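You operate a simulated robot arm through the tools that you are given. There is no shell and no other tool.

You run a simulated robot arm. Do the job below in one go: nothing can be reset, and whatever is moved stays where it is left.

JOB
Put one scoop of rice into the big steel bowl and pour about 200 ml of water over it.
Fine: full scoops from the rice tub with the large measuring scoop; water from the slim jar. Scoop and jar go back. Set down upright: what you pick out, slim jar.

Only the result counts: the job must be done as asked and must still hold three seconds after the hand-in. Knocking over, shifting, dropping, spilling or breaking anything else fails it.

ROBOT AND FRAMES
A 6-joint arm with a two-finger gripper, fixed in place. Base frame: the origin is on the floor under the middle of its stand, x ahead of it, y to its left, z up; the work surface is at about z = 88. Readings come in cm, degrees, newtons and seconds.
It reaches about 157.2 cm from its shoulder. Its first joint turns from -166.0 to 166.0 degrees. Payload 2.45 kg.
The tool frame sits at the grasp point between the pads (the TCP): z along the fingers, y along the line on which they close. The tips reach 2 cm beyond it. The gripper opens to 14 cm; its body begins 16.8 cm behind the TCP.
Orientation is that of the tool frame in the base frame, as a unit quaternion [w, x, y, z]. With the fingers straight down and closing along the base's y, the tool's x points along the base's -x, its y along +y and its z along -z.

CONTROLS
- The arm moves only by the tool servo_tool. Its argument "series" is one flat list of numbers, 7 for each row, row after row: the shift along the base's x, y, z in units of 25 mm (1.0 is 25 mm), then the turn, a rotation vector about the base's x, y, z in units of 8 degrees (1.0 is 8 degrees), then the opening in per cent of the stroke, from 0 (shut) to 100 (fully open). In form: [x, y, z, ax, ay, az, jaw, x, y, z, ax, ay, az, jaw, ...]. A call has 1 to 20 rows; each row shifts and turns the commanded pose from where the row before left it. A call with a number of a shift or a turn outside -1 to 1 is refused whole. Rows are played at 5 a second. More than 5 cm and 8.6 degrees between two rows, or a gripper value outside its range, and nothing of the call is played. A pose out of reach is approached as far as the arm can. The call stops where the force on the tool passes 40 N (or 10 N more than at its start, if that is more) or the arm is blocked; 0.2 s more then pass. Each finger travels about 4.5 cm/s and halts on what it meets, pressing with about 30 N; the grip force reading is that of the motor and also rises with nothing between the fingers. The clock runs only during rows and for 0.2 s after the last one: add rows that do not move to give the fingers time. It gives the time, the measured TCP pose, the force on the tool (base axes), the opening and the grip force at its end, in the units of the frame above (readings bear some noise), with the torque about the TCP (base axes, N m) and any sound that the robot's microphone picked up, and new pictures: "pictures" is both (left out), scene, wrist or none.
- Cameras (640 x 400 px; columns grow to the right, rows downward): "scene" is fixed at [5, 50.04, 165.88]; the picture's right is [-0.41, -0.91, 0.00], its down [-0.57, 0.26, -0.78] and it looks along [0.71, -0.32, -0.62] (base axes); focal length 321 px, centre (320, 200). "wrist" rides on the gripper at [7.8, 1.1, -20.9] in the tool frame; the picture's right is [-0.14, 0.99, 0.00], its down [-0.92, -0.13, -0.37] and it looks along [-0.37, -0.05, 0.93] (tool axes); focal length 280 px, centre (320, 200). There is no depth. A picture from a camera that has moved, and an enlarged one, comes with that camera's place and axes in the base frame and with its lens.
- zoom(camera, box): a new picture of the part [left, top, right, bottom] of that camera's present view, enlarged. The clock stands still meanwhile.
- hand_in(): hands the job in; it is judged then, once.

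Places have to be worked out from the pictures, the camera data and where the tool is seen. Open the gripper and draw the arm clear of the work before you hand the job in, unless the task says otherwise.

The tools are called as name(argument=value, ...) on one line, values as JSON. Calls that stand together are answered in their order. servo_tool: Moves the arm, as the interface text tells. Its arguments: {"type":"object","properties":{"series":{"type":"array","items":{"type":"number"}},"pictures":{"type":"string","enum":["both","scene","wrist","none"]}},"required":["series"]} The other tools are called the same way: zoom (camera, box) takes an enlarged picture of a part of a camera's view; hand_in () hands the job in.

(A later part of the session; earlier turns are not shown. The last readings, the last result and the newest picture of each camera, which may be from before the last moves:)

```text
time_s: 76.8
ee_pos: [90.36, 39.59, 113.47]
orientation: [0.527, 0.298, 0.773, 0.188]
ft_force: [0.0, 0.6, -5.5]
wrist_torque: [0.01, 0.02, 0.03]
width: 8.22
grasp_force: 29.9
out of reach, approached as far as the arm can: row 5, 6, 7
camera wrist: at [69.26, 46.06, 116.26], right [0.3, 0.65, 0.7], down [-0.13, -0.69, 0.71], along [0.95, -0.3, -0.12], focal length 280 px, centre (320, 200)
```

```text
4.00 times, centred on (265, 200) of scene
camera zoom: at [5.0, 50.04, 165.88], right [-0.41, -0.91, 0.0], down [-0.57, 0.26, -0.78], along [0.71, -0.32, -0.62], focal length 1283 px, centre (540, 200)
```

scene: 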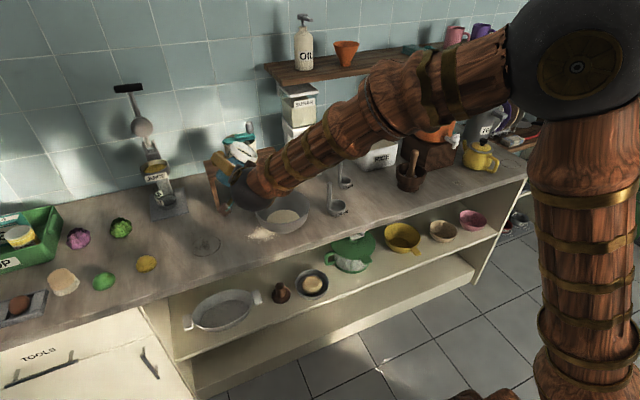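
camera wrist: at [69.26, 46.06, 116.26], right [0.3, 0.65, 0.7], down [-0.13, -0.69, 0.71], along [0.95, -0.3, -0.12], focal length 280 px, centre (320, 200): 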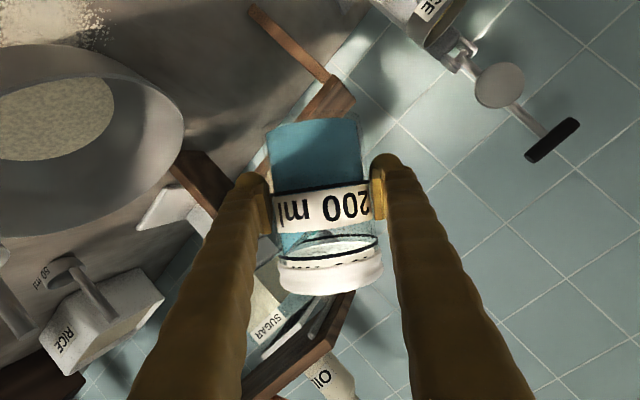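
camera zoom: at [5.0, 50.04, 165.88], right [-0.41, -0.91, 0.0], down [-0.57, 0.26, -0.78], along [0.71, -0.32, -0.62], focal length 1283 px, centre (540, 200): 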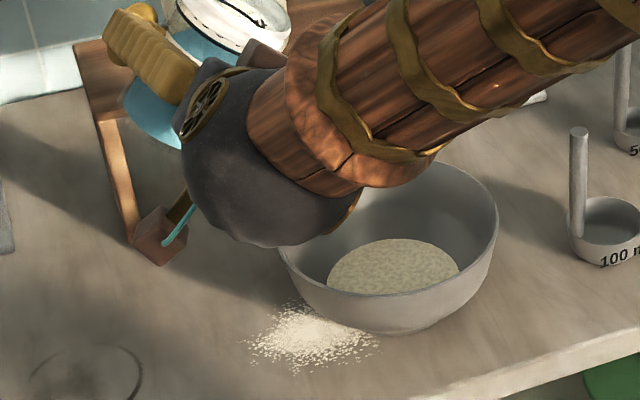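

The jar is at 40° and not pouring, but the wrist ran out of roll travel in this direction and the pose drifted. I'll undo the roll, and instead pour by pitching the hand down (mouth tipping away, +x), which suits the arm better.

servo_tool(series=[0, 0, 0, -0.673, 0.017, 0.2706, 35, 0, 0, 0, -0.673, 0.017, 0.2706, 35, 0, 0, 0, -0.673, 0.017, 0.2706, 35, 0, 0, 0, -0.673, 0.017, 0.2706, 35, 0, 0, 0, -0.673, 0.017, 0.2706, 35, 0, 0, 0, -0.673, 0.017, 0.2706, 35, 0, 0, 0, -0.673, 0.017, 0.2706, 35, 0, 0, 0, 0, 0, 0, 35], pictures="both")

zoom(camera="scene", box=[190, 110, 340, 250])

```text
time_s: 78.6
ee_pos: [90.5, 39.57, 113.53]
orientation: [0.564, 0.007, 0.826, 0.014]
ft_force: [0.3, 0.0, -5.1]
wrist_torque: [-0.02, 0.01, -0.02]
width: 8.21
grasp_force: 30.0
camera wrist: at [68.12, 40.58, 113.72], right [0.05, 0.99, 0.16], down [-0.01, -0.16, 0.99], along [1.0, -0.05, 0.0], focal length 280 px, centre (320, 200)
```

scene: 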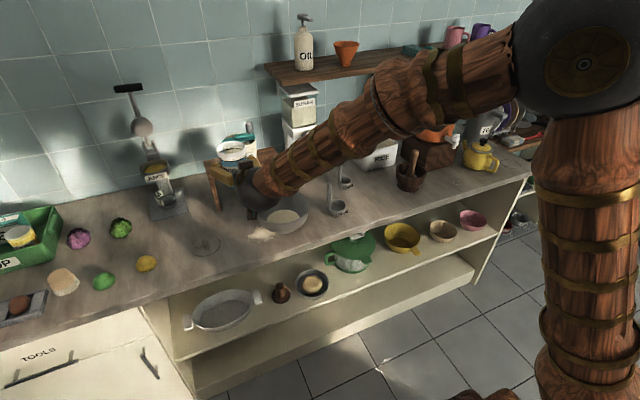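
wrist: 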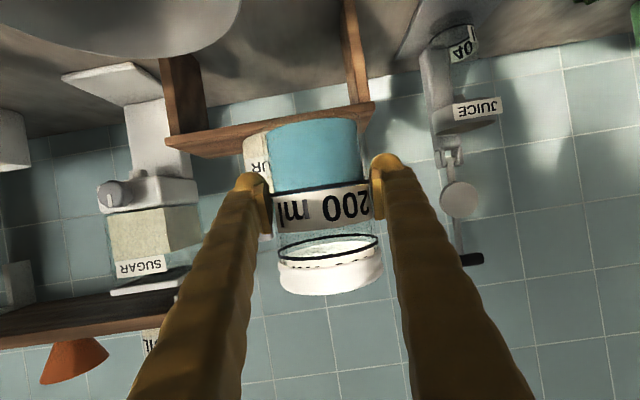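

```text
2.86 times, centred on (265, 180) of scene
camera zoom: at [5.0, 50.04, 165.88], right [-0.41, -0.91, 0.0], down [-0.57, 0.26, -0.78], along [0.71, -0.32, -0.62], focal length 917 px, centre (477, 257)
```

zoom: 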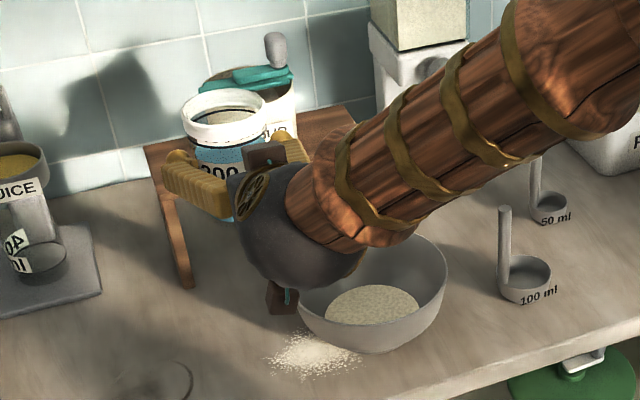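

Upright again with no spill visible. Quick check that the bowl hasn't been disturbed.

zoom(camera="scene", box=[230, 170, 330, 250])

zoom(camera="wrist", box=[255, 100, 395, 300])

```text
5.00 times, centred on (280, 210) of scene
camera zoom: at [5.0, 50.04, 165.88], right [-0.41, -0.91, 0.0], down [-0.57, 0.26, -0.78], along [0.71, -0.32, -0.62], focal length 1604 px, centre (520, 150)
```

zoom: 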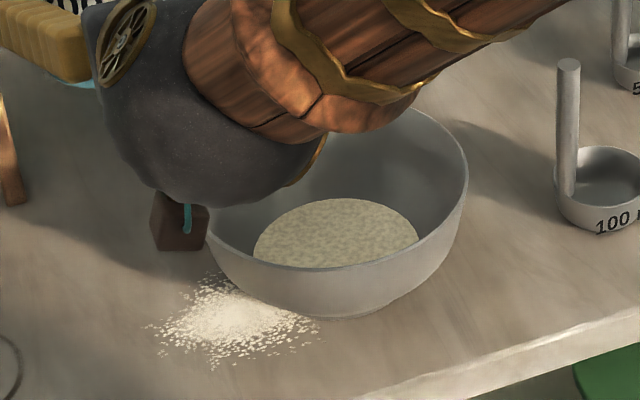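

```text
2.00 times, centred on (325, 200) of wrist
camera zoom: at [68.12, 40.58, 113.72], right [0.05, 0.99, 0.16], down [-0.01, -0.16, 0.99], along [1.0, -0.05, 0.0], focal length 561 px, centre (310, 200)
```

zoom: 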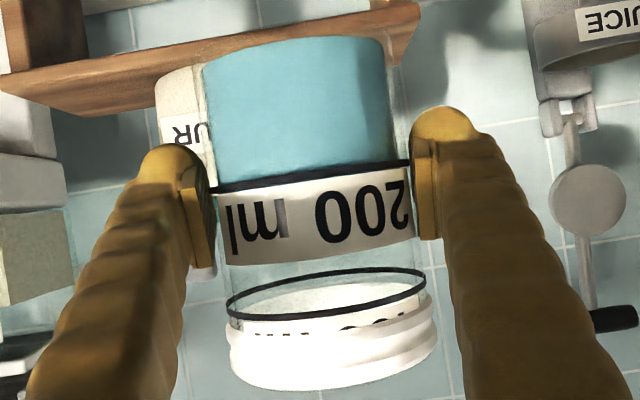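

Bowl unchanged. I now begin pitching the hand downward (mouth tipping toward +x), in small steps while moving back toward the bowl's near side; up to ~33° tilt, still below pouring.

servo_tool(series=[-0.43, -0.37, 0, 0, 0.55, 0, 35, -0.43, -0.37, 0, 0, 0.6875, 0, 35, -0.43, -0.37, 0, 0, 0.6875, 0, 35, -0.43, -0.37, 0, 0, 0.6875, 0, 35, -0.43, -0.37, 0, 0, 0.6875, 0, 35, -0.43, -0.37, 0, 0, 0.6875, 0, 35, 0, 0, 0, 0, 0, 0, 35], pictures="both")

zoom(camera="scene", box=[190, 110, 340, 250])

```text
time_s: 80.2
ee_pos: [83.9, 34.15, 113.44]
orientation: [0.316, 0.011, 0.949, 0.012]
ft_force: [0.3, 0.8, -4.7]
wrist_torque: [0.0, 0.0, 0.0]
width: 8.22
grasp_force: 29.4
camera wrist: at [65.13, 35.03, 125.47], right [0.12, 0.99, 0.11], down [0.52, -0.16, 0.84], along [0.85, -0.05, -0.53], focal length 280 px, centre (320, 200)
```

scene: 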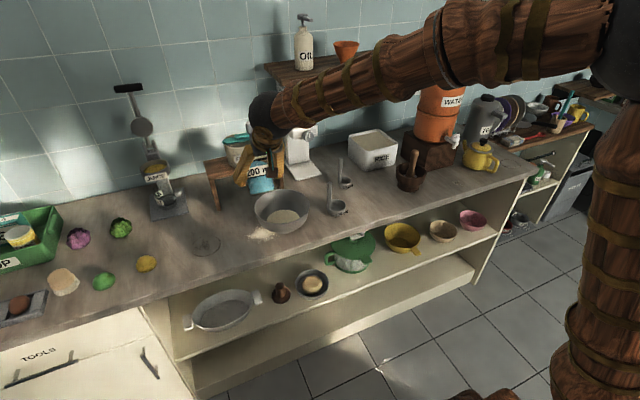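
wrist: 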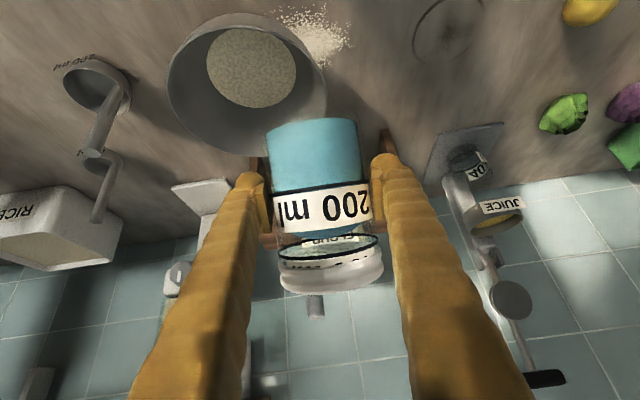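

```text
2.86 times, centred on (265, 180) of scene
camera zoom: at [5.0, 50.04, 165.88], right [-0.41, -0.91, 0.0], down [-0.57, 0.26, -0.78], along [0.71, -0.32, -0.62], focal length 917 px, centre (477, 257)
```

zoom: 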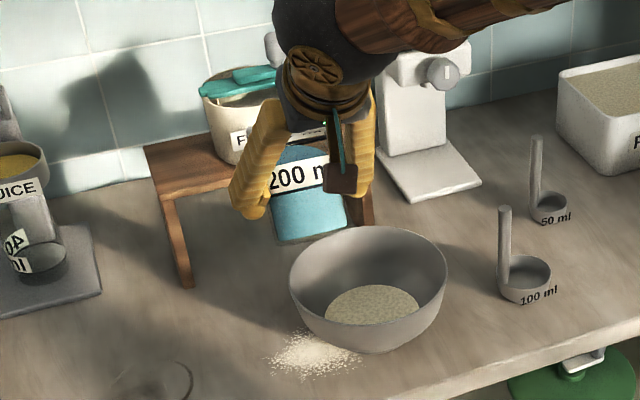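

Good: tilt 33°, no spill, no reach problem. I move the jar so its lip is over the bowl's centre: TCP to about (78.8, 27.1, 107).

servo_tool(series=[-0.3, -0.4, -0.3, 0, 0, 0, 35, -0.45, -0.6, -0.56, 0, 0, 0, 35, -0.45, -0.6, -0.6, 0, 0, 0, 35, -0.45, -0.6, -0.6, 0, 0, 0, 35, -0.39, -0.6, -0.5, 0, 0, 0, 35, 0, 0, 0, 0, 0, 0, 35], pictures="both")

zoom(camera="scene", box=[210, 120, 350, 250])

zoom(camera="wrist", box=[160, 0, 460, 310])

```text
time_s: 81.6
ee_pos: [78.92, 27.01, 106.82]
orientation: [0.316, 0.011, 0.949, 0.012]
ft_force: [0.1, 0.0, -5.4]
wrist_torque: [-0.02, -0.01, 0.0]
width: 8.2
grasp_force: 29.6
camera wrist: at [60.16, 28.13, 118.81], right [0.12, 0.99, 0.11], down [0.52, -0.16, 0.84], along [0.85, -0.05, -0.53], focal length 280 px, centre (320, 200)
```

scene: 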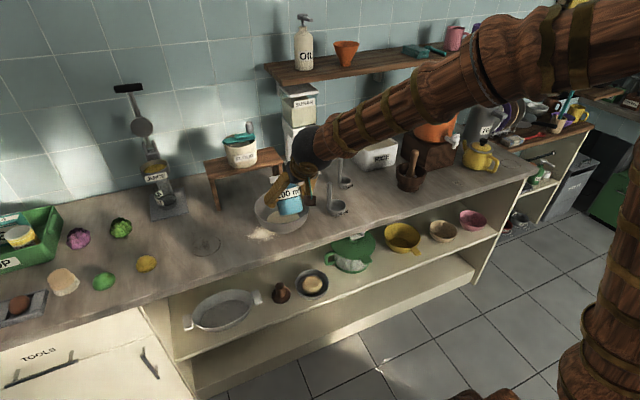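
wrist: 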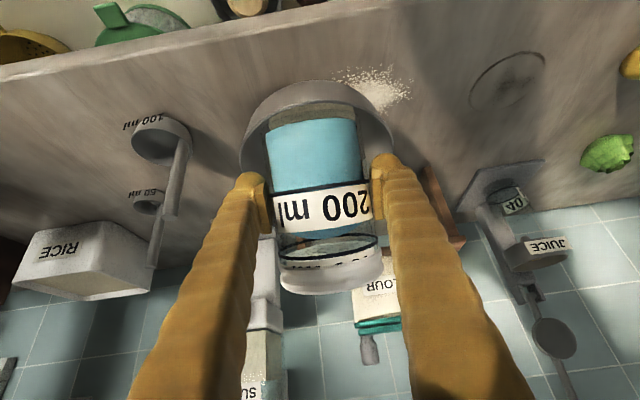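

```text
3.08 times, centred on (280, 185) of scene
camera zoom: at [5.0, 50.04, 165.88], right [-0.41, -0.91, 0.0], down [-0.57, 0.26, -0.78], along [0.71, -0.32, -0.62], focal length 987 px, centre (443, 246)
```

zoom: 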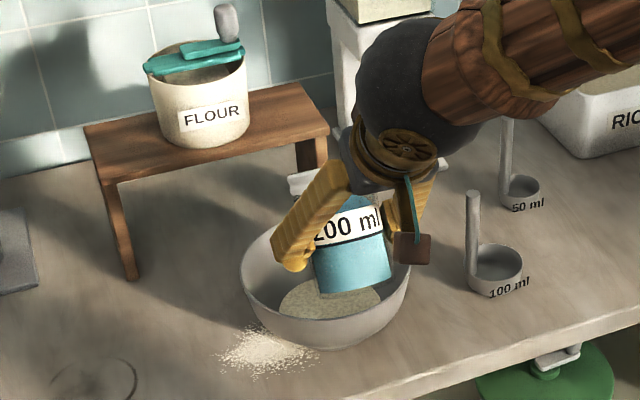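

```text
1.29 times, centred on (310, 155) of wrist
camera zoom: at [60.16, 28.13, 118.81], right [0.12, 0.99, 0.11], down [0.52, -0.16, 0.84], along [0.85, -0.05, -0.53], focal length 362 px, centre (333, 258)
```

zoom: 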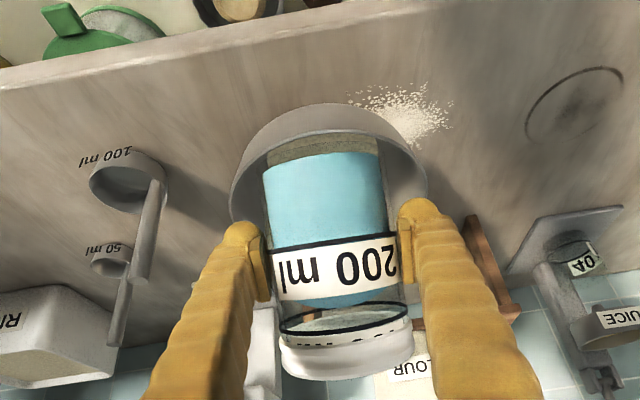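

Jar is centred over the bowl in y, lip over the middle. I tilt on in 3° steps to ~48°, where the water should reach the lip.

servo_tool(series=[0, 0, 0, 0, 0.375, 0, 35, 0, 0, 0, 0, 0.375, 0, 35, 0, 0, 0, 0, 0.375, 0, 35, 0, 0, 0, 0, 0.375, 0, 35, 0, 0, 0, 0, 0.375, 0, 35, 0, 0, 0, 0, 0, 0, 35, 0, 0, 0, 0, 0, 0, 35], pictures="both")

zoom(camera="scene", box=[210, 120, 350, 250])

zoom(camera="wrist", box=[160, 0, 460, 310])

```text
time_s: 83.2
ee_pos: [79.03, 27.08, 107.0]
orientation: [0.188, 0.013, 0.982, 0.01]
ft_force: [0.1, -0.1, -5.1]
wrist_torque: [0.02, -0.02, 0.02]
width: 8.21
grasp_force: 30.1
camera wrist: at [63.89, 28.07, 123.42], right [0.15, 0.99, 0.08], down [0.72, -0.16, 0.68], along [0.68, -0.05, -0.73], focal length 280 px, centre (320, 200)
```

scene: 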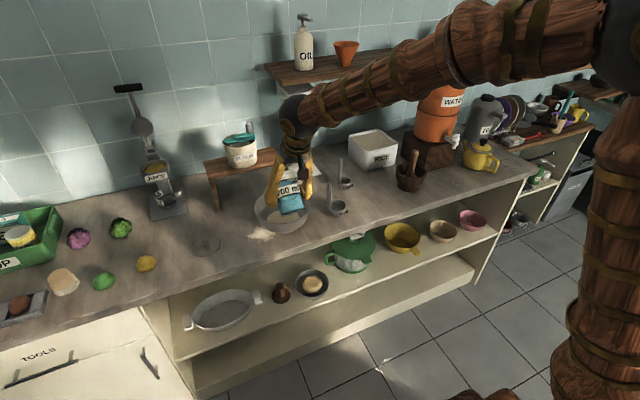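
wrist: 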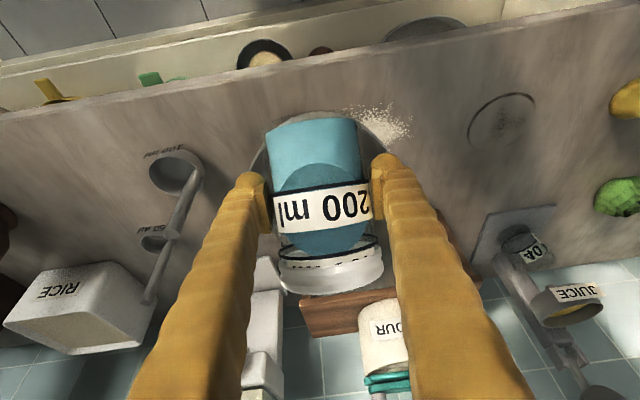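

```text
3.08 times, centred on (280, 185) of scene
camera zoom: at [5.0, 50.04, 165.88], right [-0.41, -0.91, 0.0], down [-0.57, 0.26, -0.78], along [0.71, -0.32, -0.62], focal length 987 px, centre (443, 246)
```

zoom: 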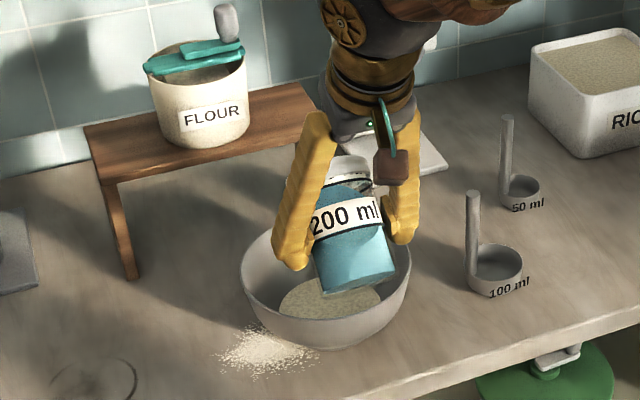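

```text
1.29 times, centred on (310, 155) of wrist
camera zoom: at [63.89, 28.07, 123.42], right [0.15, 0.99, 0.08], down [0.72, -0.16, 0.68], along [0.68, -0.05, -0.73], focal length 362 px, centre (333, 258)
```

zoom: 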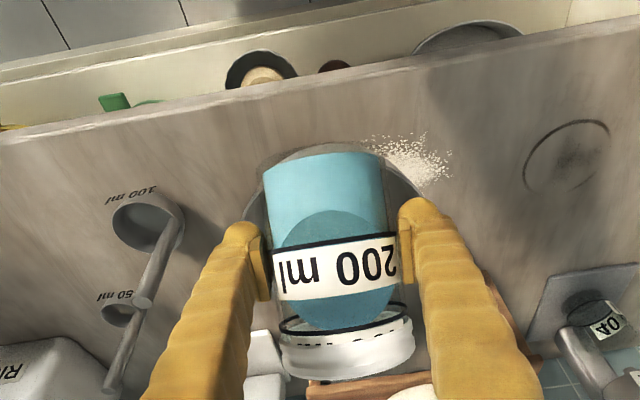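

The water surface (darker ellipse) nears the rim at 48° but isn't over yet. I add 5° and wait.

servo_tool(series=[0, 0, 0, 0, 0.3, 0, 35, 0, 0, 0, 0, 0.3, 0, 35, 0, 0, 0, 0, 0, 0, 35, 0, 0, 0, 0, 0, 0, 35], pictures="both")

zoom(camera="scene", box=[230, 140, 330, 240])

zoom(camera="wrist", box=[200, 80, 440, 310])

```text
time_s: 84.2
ee_pos: [78.96, 26.98, 106.97]
orientation: [0.147, 0.014, 0.989, 0.01]
ft_force: [0.1, -0.6, -5.1]
wrist_torque: [0.0, -0.06, 0.02]
width: 8.22
grasp_force: 30.0
camera wrist: at [65.34, 28.11, 124.64], right [0.15, 0.99, 0.06], down [0.77, -0.16, 0.62], along [0.62, -0.05, -0.78], focal length 280 px, centre (320, 200)
```

scene: 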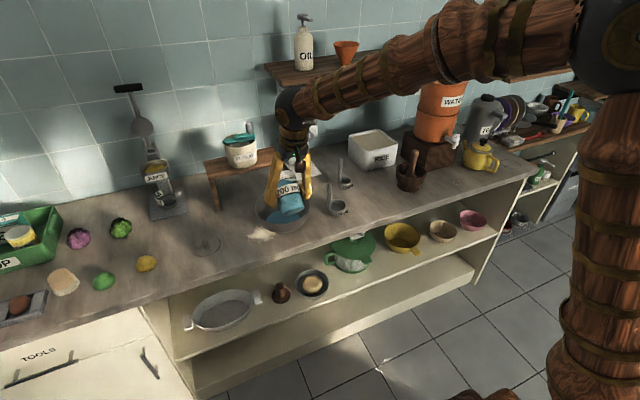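
wrist: 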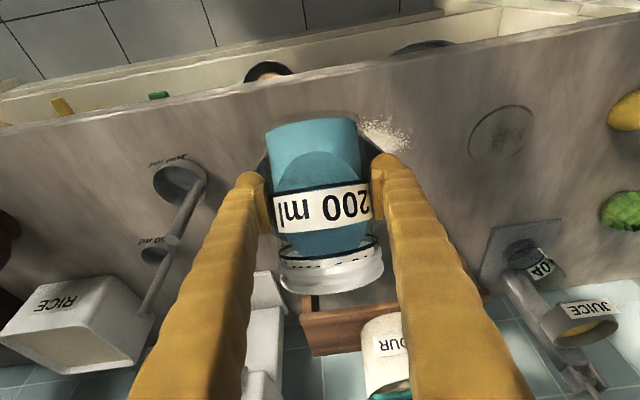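

```text
4.00 times, centred on (280, 190) of scene
camera zoom: at [5.0, 50.04, 165.88], right [-0.41, -0.91, 0.0], down [-0.57, 0.26, -0.78], along [0.71, -0.32, -0.62], focal length 1283 px, centre (480, 240)
```

zoom: 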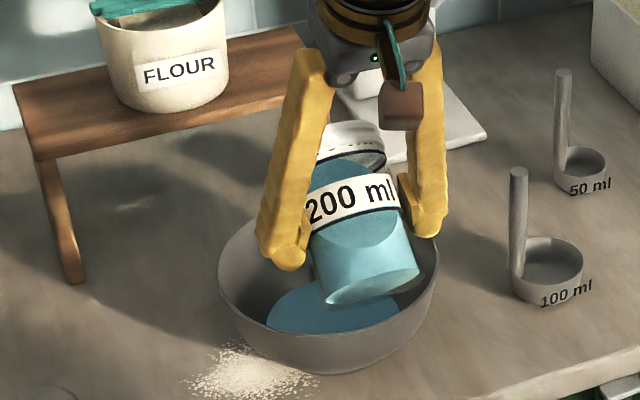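

```text
1.74 times, centred on (320, 195) of wrist
camera zoom: at [65.34, 28.11, 124.64], right [0.15, 0.99, 0.06], down [0.77, -0.16, 0.62], along [0.62, -0.05, -0.78], focal length 488 px, centre (320, 209)
```

zoom: 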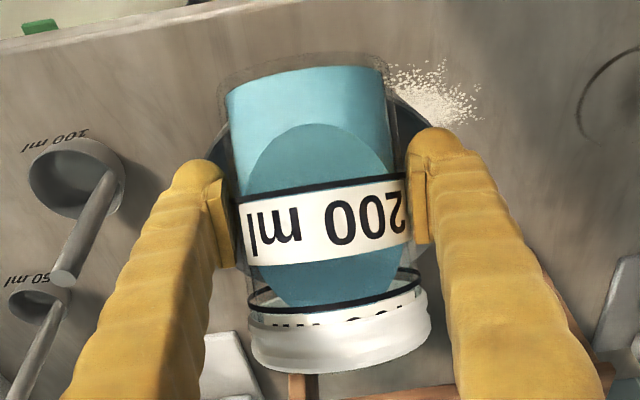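

Water has started pouring into the bowl cleanly. I continue the tilt slowly to ~66°.

servo_tool(series=[0, 0, 0, 0, 0.135, 0, 35, 0, 0, 0, 0, 0.135, 0, 35, 0, 0, 0, 0, 0.135, 0, 35, 0, 0, 0, 0, 0.135, 0, 35, 0, 0, 0, 0, 0.135, 0, 35, 0, 0, 0, 0, 0.135, 0, 35, 0, 0, 0, 0, 0.135, 0, 35, 0, 0, 0, 0, 0.135, 0, 35], pictures="both")

zoom(camera="scene", box=[230, 140, 330, 240])

zoom(camera="wrist", box=[200, 80, 440, 310])

```text
time_s: 86.0
ee_pos: [78.97, 27.04, 106.98]
orientation: [0.073, 0.014, 0.997, 0.009]
ft_force: [-0.1, -0.2, -4.2]
wrist_torque: [0.01, -0.02, 0.01]
width: 8.21
grasp_force: 30.1
camera wrist: at [68.21, 28.09, 126.51], right [0.16, 0.99, 0.04], down [0.85, -0.16, 0.49], along [0.49, -0.05, -0.87], focal length 280 px, centre (320, 200)
```

scene: 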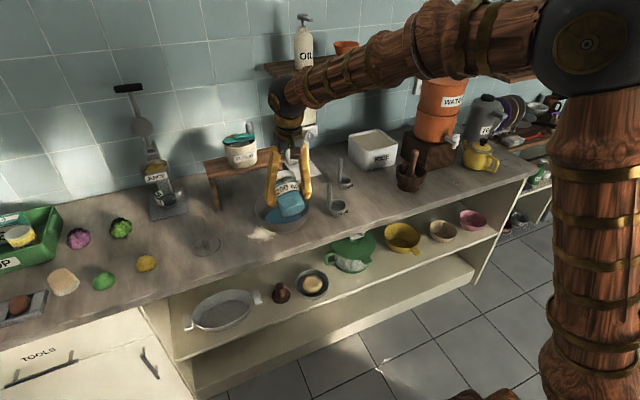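
wrist: 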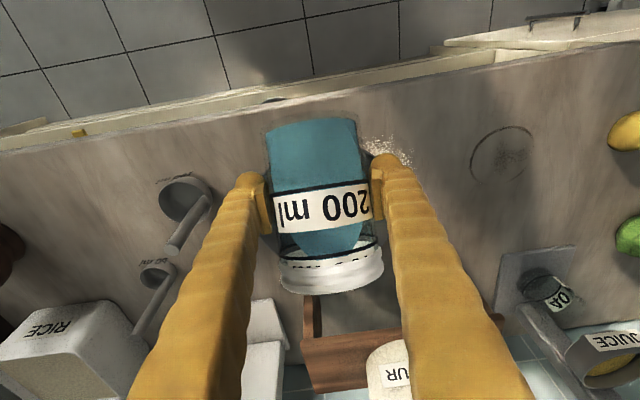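

```text
4.00 times, centred on (280, 190) of scene
camera zoom: at [5.0, 50.04, 165.88], right [-0.41, -0.91, 0.0], down [-0.57, 0.26, -0.78], along [0.71, -0.32, -0.62], focal length 1283 px, centre (480, 240)
```

zoom: 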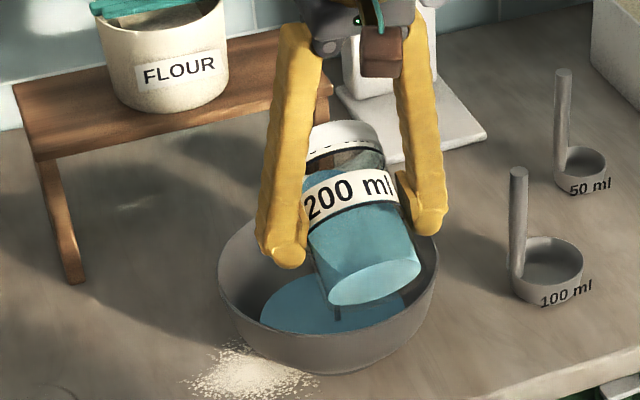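

```text
1.74 times, centred on (320, 195) of wrist
camera zoom: at [68.21, 28.09, 126.51], right [0.16, 0.99, 0.04], down [0.85, -0.16, 0.49], along [0.49, -0.05, -0.87], focal length 488 px, centre (320, 209)
```

zoom: 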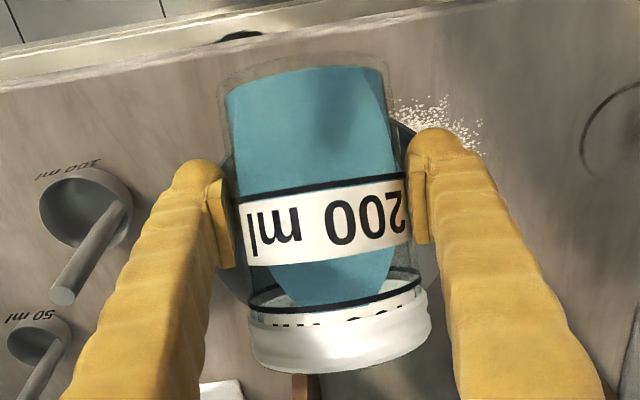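

Flow continues into the bowl (tilt 62°). I continue gently to ~68°, then let it settle.

servo_tool(series=[0, 0, 0, 0, 0.135, 0, 35, 0, 0, 0, 0, 0.135, 0, 35, 0, 0, 0, 0, 0.135, 0, 35, 0, 0, 0, 0, 0.135, 0, 35, 0, 0, 0, 0, 0.135, 0, 35, 0, 0, 0, 0, 0.135, 0, 35, 0, 0, 0, 0, 0, 0, 35, 0, 0, 0, 0, 0, 0, 35, 0, 0, 0, 0, 0, 0, 35], pictures="both")

zoom(camera="scene", box=[230, 140, 330, 240])

zoom(camera="wrist", box=[200, 80, 440, 310])

```text
time_s: 88.0
ee_pos: [78.9, 27.0, 106.99]
orientation: [0.015, 0.014, 1.0, 0.008]
ft_force: [0.8, -1.3, -3.5]
wrist_torque: [-0.01, -0.02, 0.0]
width: 8.19
grasp_force: 30.1
camera wrist: at [70.42, 28.06, 127.55], right [0.16, 0.99, 0.02], down [0.9, -0.16, 0.4], along [0.39, -0.05, -0.92], focal length 280 px, centre (320, 200)
```

scene: 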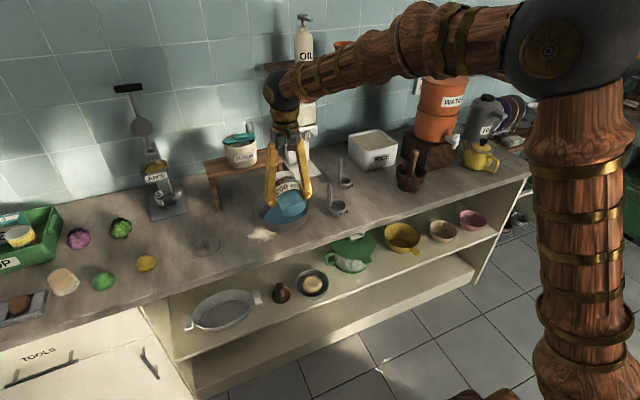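
wrist: 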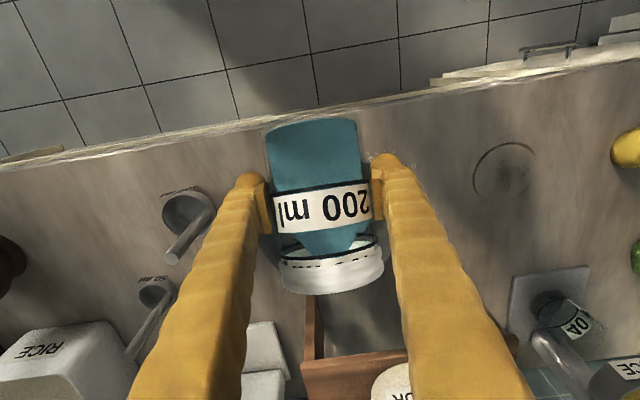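

```text
4.00 times, centred on (280, 190) of scene
camera zoom: at [5.0, 50.04, 165.88], right [-0.41, -0.91, 0.0], down [-0.57, 0.26, -0.78], along [0.71, -0.32, -0.62], focal length 1283 px, centre (480, 240)
```

zoom: 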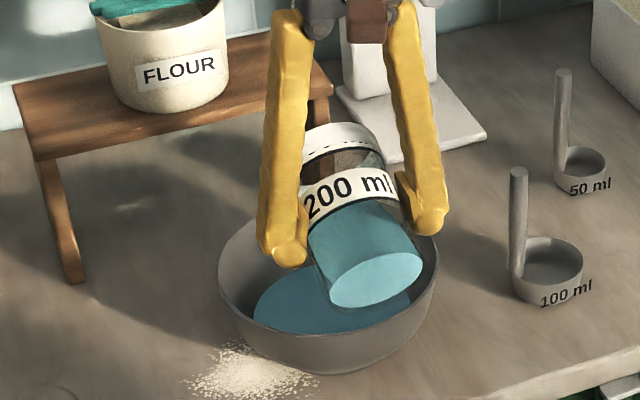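

```text
1.74 times, centred on (320, 195) of wrist
camera zoom: at [70.42, 28.06, 127.55], right [0.16, 0.99, 0.02], down [0.9, -0.16, 0.4], along [0.39, -0.05, -0.92], focal length 488 px, centre (320, 209)
```

zoom: 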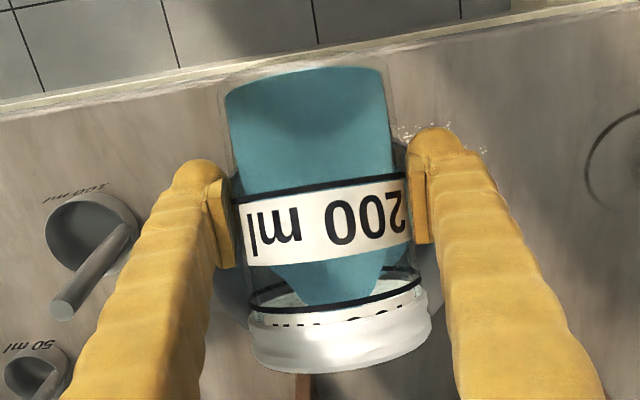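

Weight has dropped ~1.6 N (≈165 ml poured). I add 3° more and let the flow settle.

servo_tool(series=[0, 0, 0, 0, 0.13, 0, 35, 0, 0, 0, 0, 0.13, 0, 35, 0, 0, 0, 0, 0.13, 0, 35, 0, 0, 0, 0, 0, 0, 35, 0, 0, 0, 0, 0, 0, 35, 0, 0, 0, 0, 0, 0, 35, 0, 0, 0, 0, 0, 0, 35, 0, 0, 0, 0, 0, 0, 35], pictures="both")

zoom(camera="scene", box=[230, 140, 330, 240])

zoom(camera="wrist", box=[200, 80, 440, 310])

```text
time_s: 89.8
ee_pos: [78.91, 27.08, 106.94]
orientation: [-0.012, 0.014, 1.0, 0.007]
ft_force: [0.3, 0.0, -4.0]
wrist_torque: [-0.01, -0.03, 0.04]
width: 8.2
grasp_force: 30.1
camera wrist: at [71.56, 28.12, 127.95], right [0.17, 0.99, 0.01], down [0.93, -0.16, 0.35], along [0.34, -0.05, -0.94], focal length 280 px, centre (320, 200)
```

scene: 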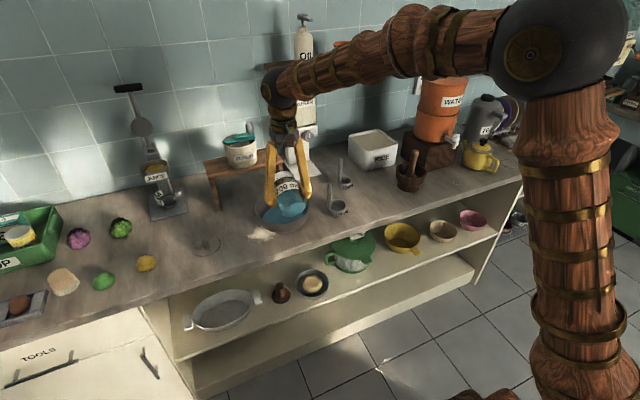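
wrist: 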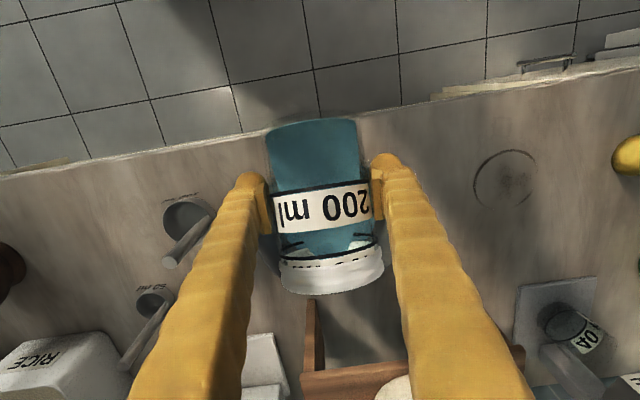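

```text
4.00 times, centred on (280, 190) of scene
camera zoom: at [5.0, 50.04, 165.88], right [-0.41, -0.91, 0.0], down [-0.57, 0.26, -0.78], along [0.71, -0.32, -0.62], focal length 1283 px, centre (480, 240)
```

zoom: 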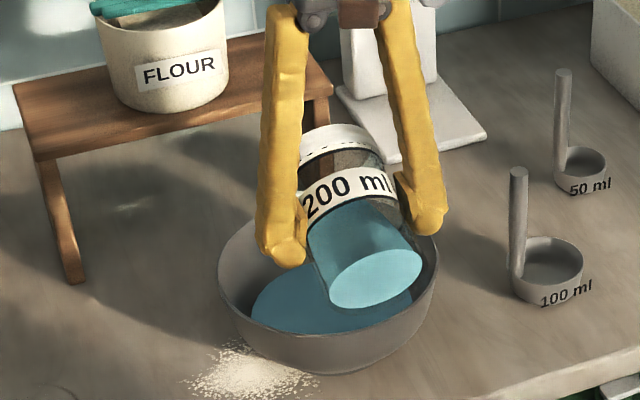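

```text
1.74 times, centred on (320, 195) of wrist
camera zoom: at [71.56, 28.12, 127.95], right [0.17, 0.99, 0.01], down [0.93, -0.16, 0.35], along [0.34, -0.05, -0.94], focal length 488 px, centre (320, 209)
```

zoom: 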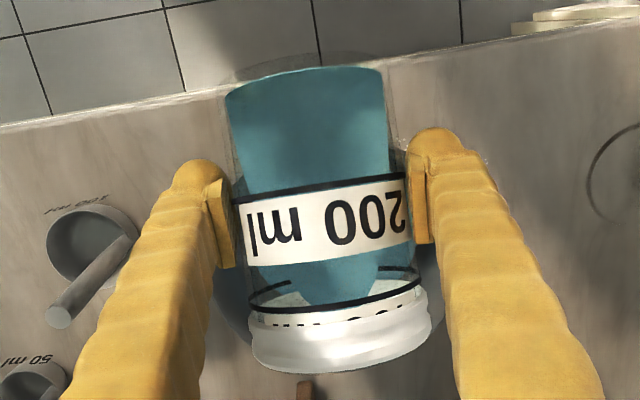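

Tilt is now 71°, the flow has ended. I bring the jar back toward upright along the same path to read the remaining level.

servo_tool(series=[0, 0, 0, 0, -0.9, 0, 35, 0, 0, 0, 0, -0.95, 0, 35, 0, 0, 0, 0, -0.95, 0, 35, 0, 0, 0, 0, -0.95, 0, 35, 0, 0, 0, 0, -0.95, 0, 35, 0.39, 0.6, 0.5, 0, 0, 0, 35, 0.45, 0.6, 0.6, 0, 0, 0, 35, 0.45, 0.6, 0.6, 0, 0, 0, 35, 0.45, 0.6, 0.56, 0, 0, 0, 35, 0.3, 0.4, 0.3, 0, 0, 0, 35, 0, 0, 0, 0, 0, 0, 35], pictures="both")

zoom(camera="scene", box=[230, 170, 330, 250])

zoom(camera="wrist", box=[200, 80, 440, 310])

```text
time_s: 92.2
ee_pos: [84.11, 33.92, 113.64]
orientation: [0.311, 0.011, 0.95, 0.012]
ft_force: [0.4, -0.3, -3.0]
wrist_torque: [0.0, 0.04, 0.02]
width: 8.19
grasp_force: 30.3
camera wrist: at [65.42, 35.06, 125.68], right [0.12, 0.99, 0.11], down [0.52, -0.16, 0.84], along [0.84, -0.05, -0.53], focal length 280 px, centre (320, 200)
```

scene: 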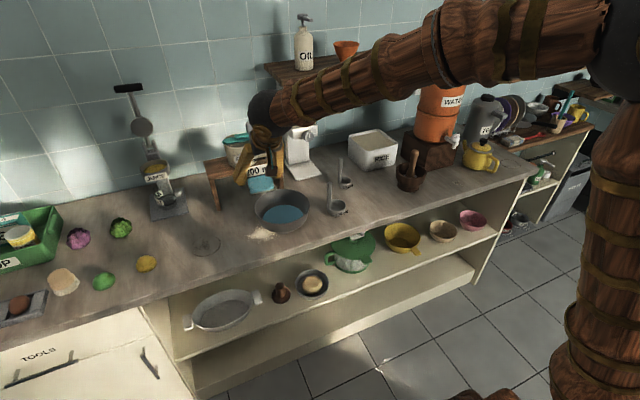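
wrist: 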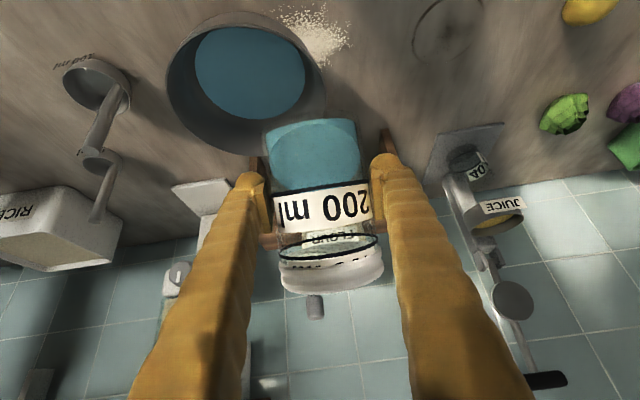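

```text
5.00 times, centred on (280, 210) of scene
camera zoom: at [5.0, 50.04, 165.88], right [-0.41, -0.91, 0.0], down [-0.57, 0.26, -0.78], along [0.71, -0.32, -0.62], focal length 1604 px, centre (520, 150)
```

zoom: 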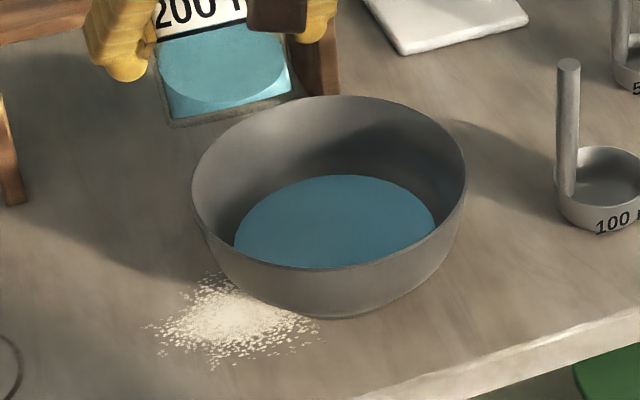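

```text
1.74 times, centred on (320, 195) of wrist
camera zoom: at [65.42, 35.06, 125.68], right [0.12, 0.99, 0.11], down [0.52, -0.16, 0.84], along [0.84, -0.05, -0.53], focal length 488 px, centre (320, 209)
```

zoom: 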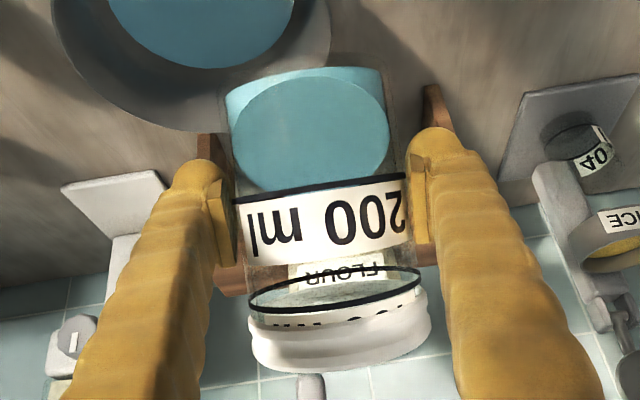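

The water is all in the bowl, no spill visible. I bring the jar fully upright to read its remaining level against the 200 line.

servo_tool(series=[0.3, 0.4, 0, 0, -0.6875, 0, 35, 0.3, 0.5, 0, 0, -0.6875, 0, 35, 0.2, 0.5, 0, 0, -0.6875, 0, 35, 0.2, 0.5, 0, 0, -0.6875, 0, 35, 0.1, 0.5, 0, 0, -0.6875, 0, 35, 0, 0.4, 0, 0, -0.6875, 0, 35, 0, 0.3, 0, 0, -0.1, 0, 35, 0, 0, 0, 0, 0, 0, 35], pictures="both")

zoom(camera="wrist", box=[255, 100, 395, 240])

zoom(camera="scene", box=[190, 110, 340, 250])

```text
time_s: 94.0
ee_pos: [86.89, 41.6, 113.48]
orientation: [0.575, 0.007, 0.818, 0.014]
ft_force: [-0.1, 1.0, -3.7]
wrist_torque: [0.0, -0.01, 0.01]
width: 8.19
grasp_force: 30.0
camera wrist: at [64.55, 42.68, 113.21], right [0.04, 0.99, 0.16], down [-0.03, -0.16, 0.99], along [1.0, -0.05, 0.03], focal length 280 px, centre (320, 200)
```

scene: 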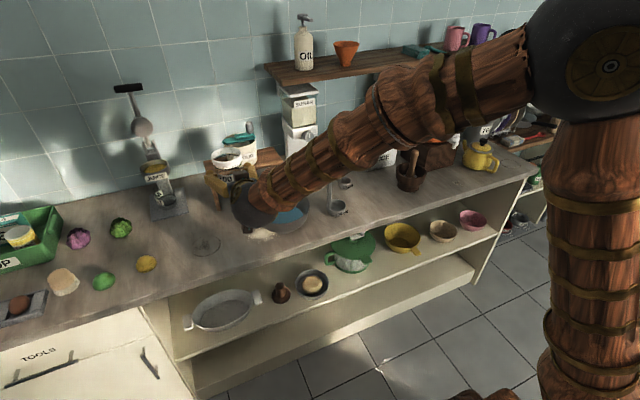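
wrist: 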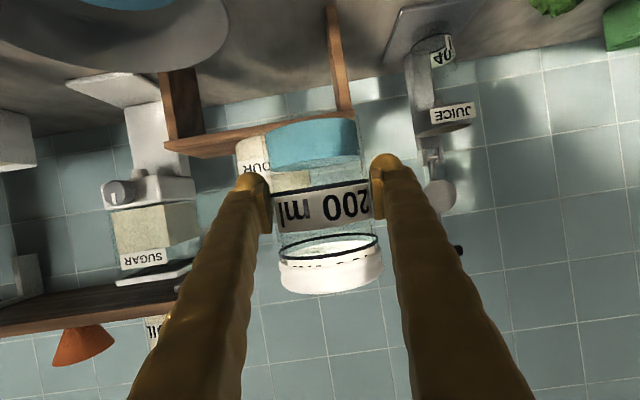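

```text
2.86 times, centred on (325, 170) of wrist
camera zoom: at [64.55, 42.68, 113.21], right [0.04, 0.99, 0.16], down [-0.03, -0.16, 0.99], along [1.0, -0.05, 0.03], focal length 801 px, centre (306, 286)
```

zoom: 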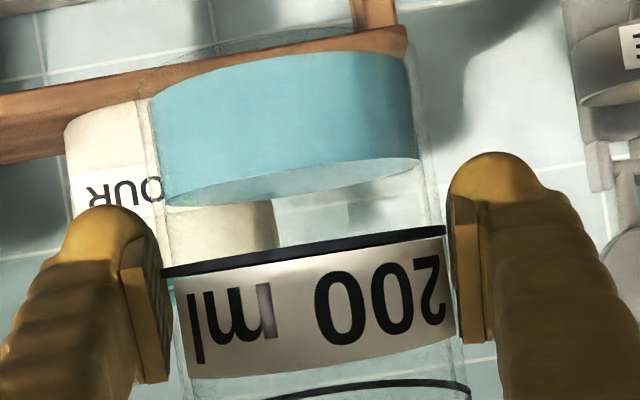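

```text
2.86 times, centred on (265, 180) of scene
camera zoom: at [5.0, 50.04, 165.88], right [-0.41, -0.91, 0.0], down [-0.57, 0.26, -0.78], along [0.71, -0.32, -0.62], focal length 917 px, centre (477, 257)
```

zoom: 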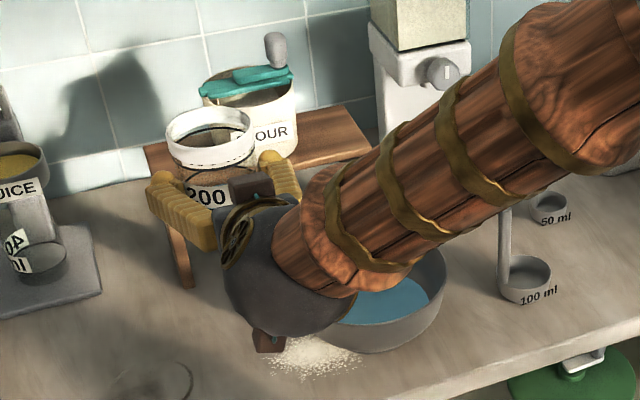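

Remaining water looks like roughly 100–113 ml (half-way up to the 200 line). I zoom tighter for a precise reading.

zoom(camera="wrist", box=[262, 110, 382, 210])

zoom(camera="scene", box=[200, 140, 260, 190])

```text
4.00 times, centred on (322, 160) of wrist
camera zoom: at [64.55, 42.68, 113.21], right [0.04, 0.99, 0.16], down [-0.03, -0.16, 0.99], along [1.0, -0.05, 0.03], focal length 1122 px, centre (312, 360)
```

zoom: 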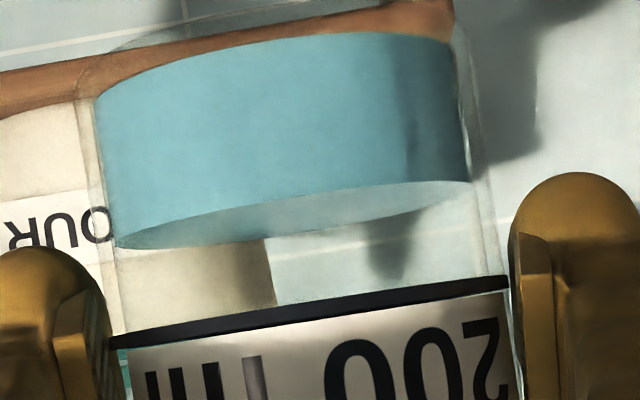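

```text
8.00 times, centred on (230, 165) of scene
camera zoom: at [5.0, 50.04, 165.88], right [-0.41, -0.91, 0.0], down [-0.57, 0.26, -0.78], along [0.71, -0.32, -0.62], focal length 2567 px, centre (1040, 480)
```

zoom: 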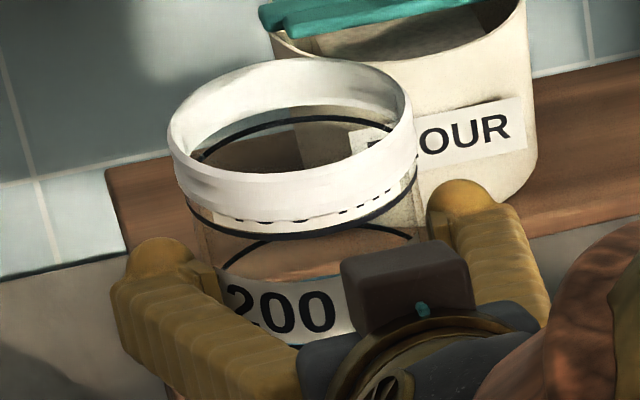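

Best estimate: ≈113 ml left of ≈300 ml, i.e. ≈187 ml poured. I'll return along the same path for a small top-up pour of ~10–13 ml (tilt to ~73°).

servo_tool(series=[0, -0.3, 0, 0, 0.1, 0, 35, 0, -0.4, 0, 0, 0.6875, 0, 35, -0.1, -0.5, 0, 0, 0.6875, 0, 35, -0.2, -0.5, 0, 0, 0.6875, 0, 35, -0.2, -0.5, 0, 0, 0.6875, 0, 35, -0.3, -0.5, 0, 0, 0.6875, 0, 35, -0.3, -0.4, 0, 0, 0.6875, 0, 35, -0.3, -0.4, -0.3, 0, 0, 0, 35, -0.45, -0.6, -0.56, 0, 0, 0, 35, -0.45, -0.6, -0.6, 0, 0, 0, 35, -0.45, -0.6, -0.6, 0, 0, 0, 35, -0.39, -0.5, -0.5, 0, 0, 0, 35, 0, 0, 0, 0, 0.6, 0, 35, 0, 0, 0, 0, 0.6, 0, 35, 0, 0, 0, 0, 0.6, 0, 35, 0, 0, 0, 0, 0.4, 0, 35, 0, 0, 0, 0, 0.4, 0, 35, 0, 0, 0, 0, 0.4, 0, 35, 0, 0, 0, 0, 0, 0, 35], pictures="both")

zoom(camera="scene", box=[230, 140, 330, 240])

zoom(camera="wrist", box=[200, 80, 440, 310])

```text
time_s: 98.0
ee_pos: [78.84, 27.4, 107.04]
orientation: [0.106, 0.013, 0.994, 0.009]
ft_force: [-0.2, -0.5, -3.5]
wrist_torque: [0.02, -0.02, -0.01]
width: 8.22
grasp_force: 29.6
camera wrist: at [66.84, 28.37, 125.74], right [0.16, 0.99, 0.05], down [0.82, -0.16, 0.55], along [0.55, -0.05, -0.83], focal length 280 px, centre (320, 200)
```

scene: 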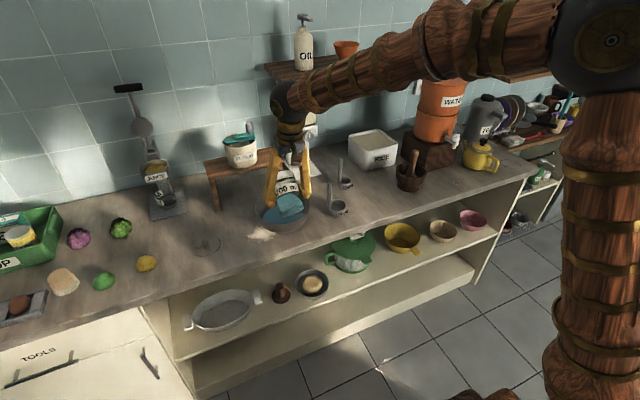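
wrist: 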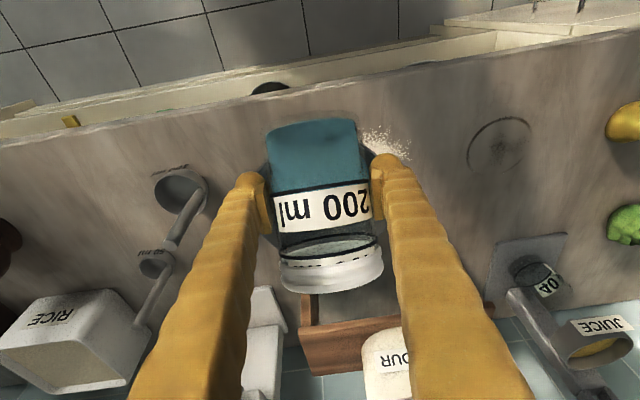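

```text
4.00 times, centred on (280, 190) of scene
camera zoom: at [5.0, 50.04, 165.88], right [-0.41, -0.91, 0.0], down [-0.57, 0.26, -0.78], along [0.71, -0.32, -0.62], focal length 1283 px, centre (480, 240)
```

zoom: 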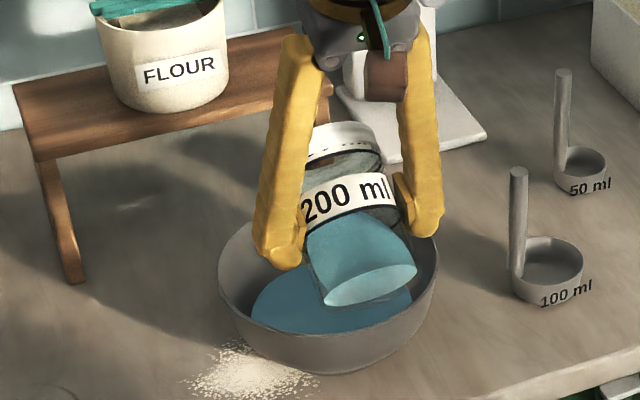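

```text
1.74 times, centred on (320, 195) of wrist
camera zoom: at [66.84, 28.37, 125.74], right [0.16, 0.99, 0.05], down [0.82, -0.16, 0.55], along [0.55, -0.05, -0.83], focal length 488 px, centre (320, 209)
```

zoom: 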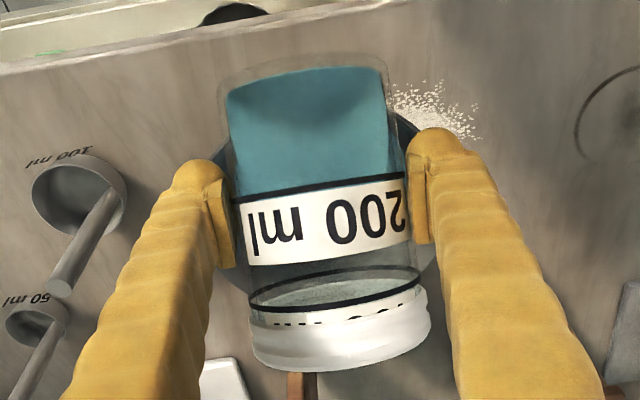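

Same pose as before, at 58°. I tilt on to 73° with slow final steps, then wait for the flow to end.

servo_tool(series=[0, 0, 0, 0, 0.5, 0, 35, 0, 0, 0, 0, 0.5, 0, 35, 0, 0, 0, 0, 0.2, 0, 35, 0, 0, 0, 0, 0.2, 0, 35, 0, 0, 0, 0, 0.15, 0, 35, 0, 0, 0, 0, 0.1, 0, 35, 0, 0, 0, 0, 0.1, 0, 35, 0, 0, 0, 0, 0.1, 0, 35, 0, 0, 0, 0, 0.05, 0, 35, 0, 0, 0, 0, 0, 0, 35, 0, 0, 0, 0, 0, 0, 35, 0, 0, 0, 0, 0, 0, 35, 0, 0, 0, 0, 0, 0, 35, 0, 0, 0, 0, 0, 0, 35], pictures="both")

zoom(camera="scene", box=[230, 140, 330, 240])

zoom(camera="wrist", box=[200, 80, 440, 310])

```text
time_s: 101.0
ee_pos: [78.78, 27.39, 107.0]
orientation: [-0.025, 0.014, 1.0, 0.008]
ft_force: [0.0, 0.4, -3.1]
wrist_torque: [0.01, -0.02, 0.02]
width: 8.21
grasp_force: 30.1
camera wrist: at [72.16, 28.37, 128.18], right [0.17, 0.99, 0.01], down [0.93, -0.16, 0.32], along [0.32, -0.05, -0.95], focal length 280 px, centre (320, 200)
```

scene: 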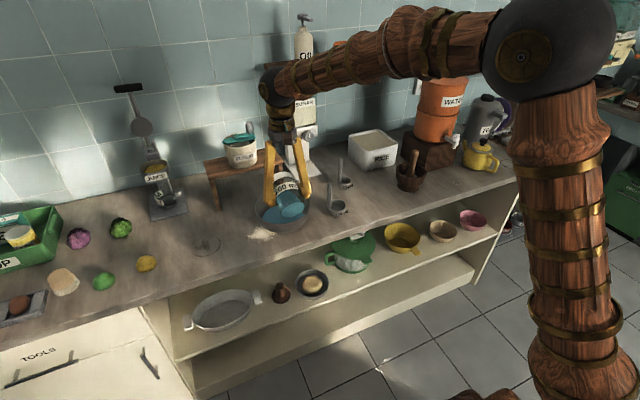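
wrist: 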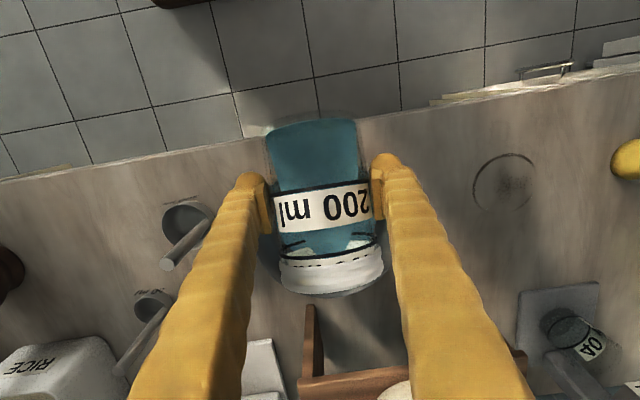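

```text
4.00 times, centred on (280, 190) of scene
camera zoom: at [5.0, 50.04, 165.88], right [-0.41, -0.91, 0.0], down [-0.57, 0.26, -0.78], along [0.71, -0.32, -0.62], focal length 1283 px, centre (480, 240)
```

zoom: 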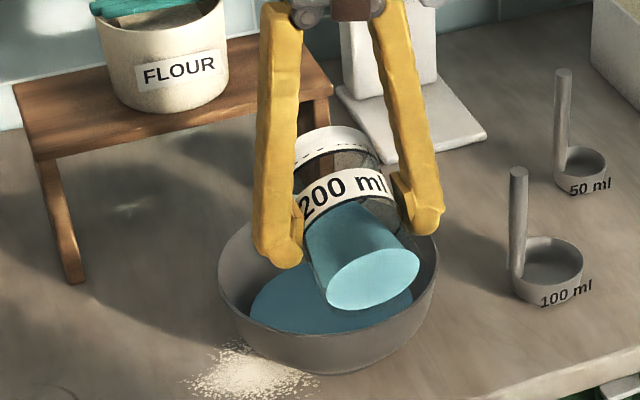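

```text
1.74 times, centred on (320, 195) of wrist
camera zoom: at [72.16, 28.37, 128.18], right [0.17, 0.99, 0.01], down [0.93, -0.16, 0.32], along [0.32, -0.05, -0.95], focal length 488 px, centre (320, 209)
```

zoom: 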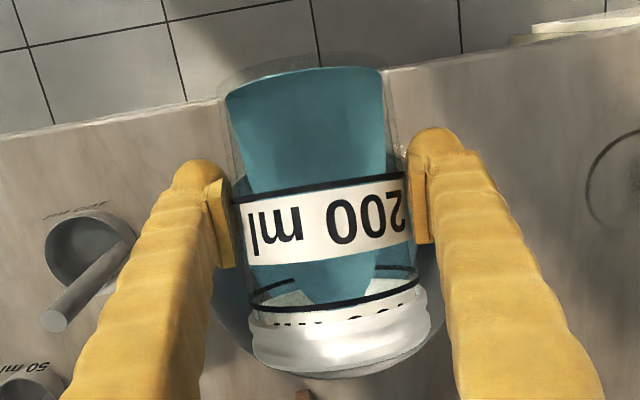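

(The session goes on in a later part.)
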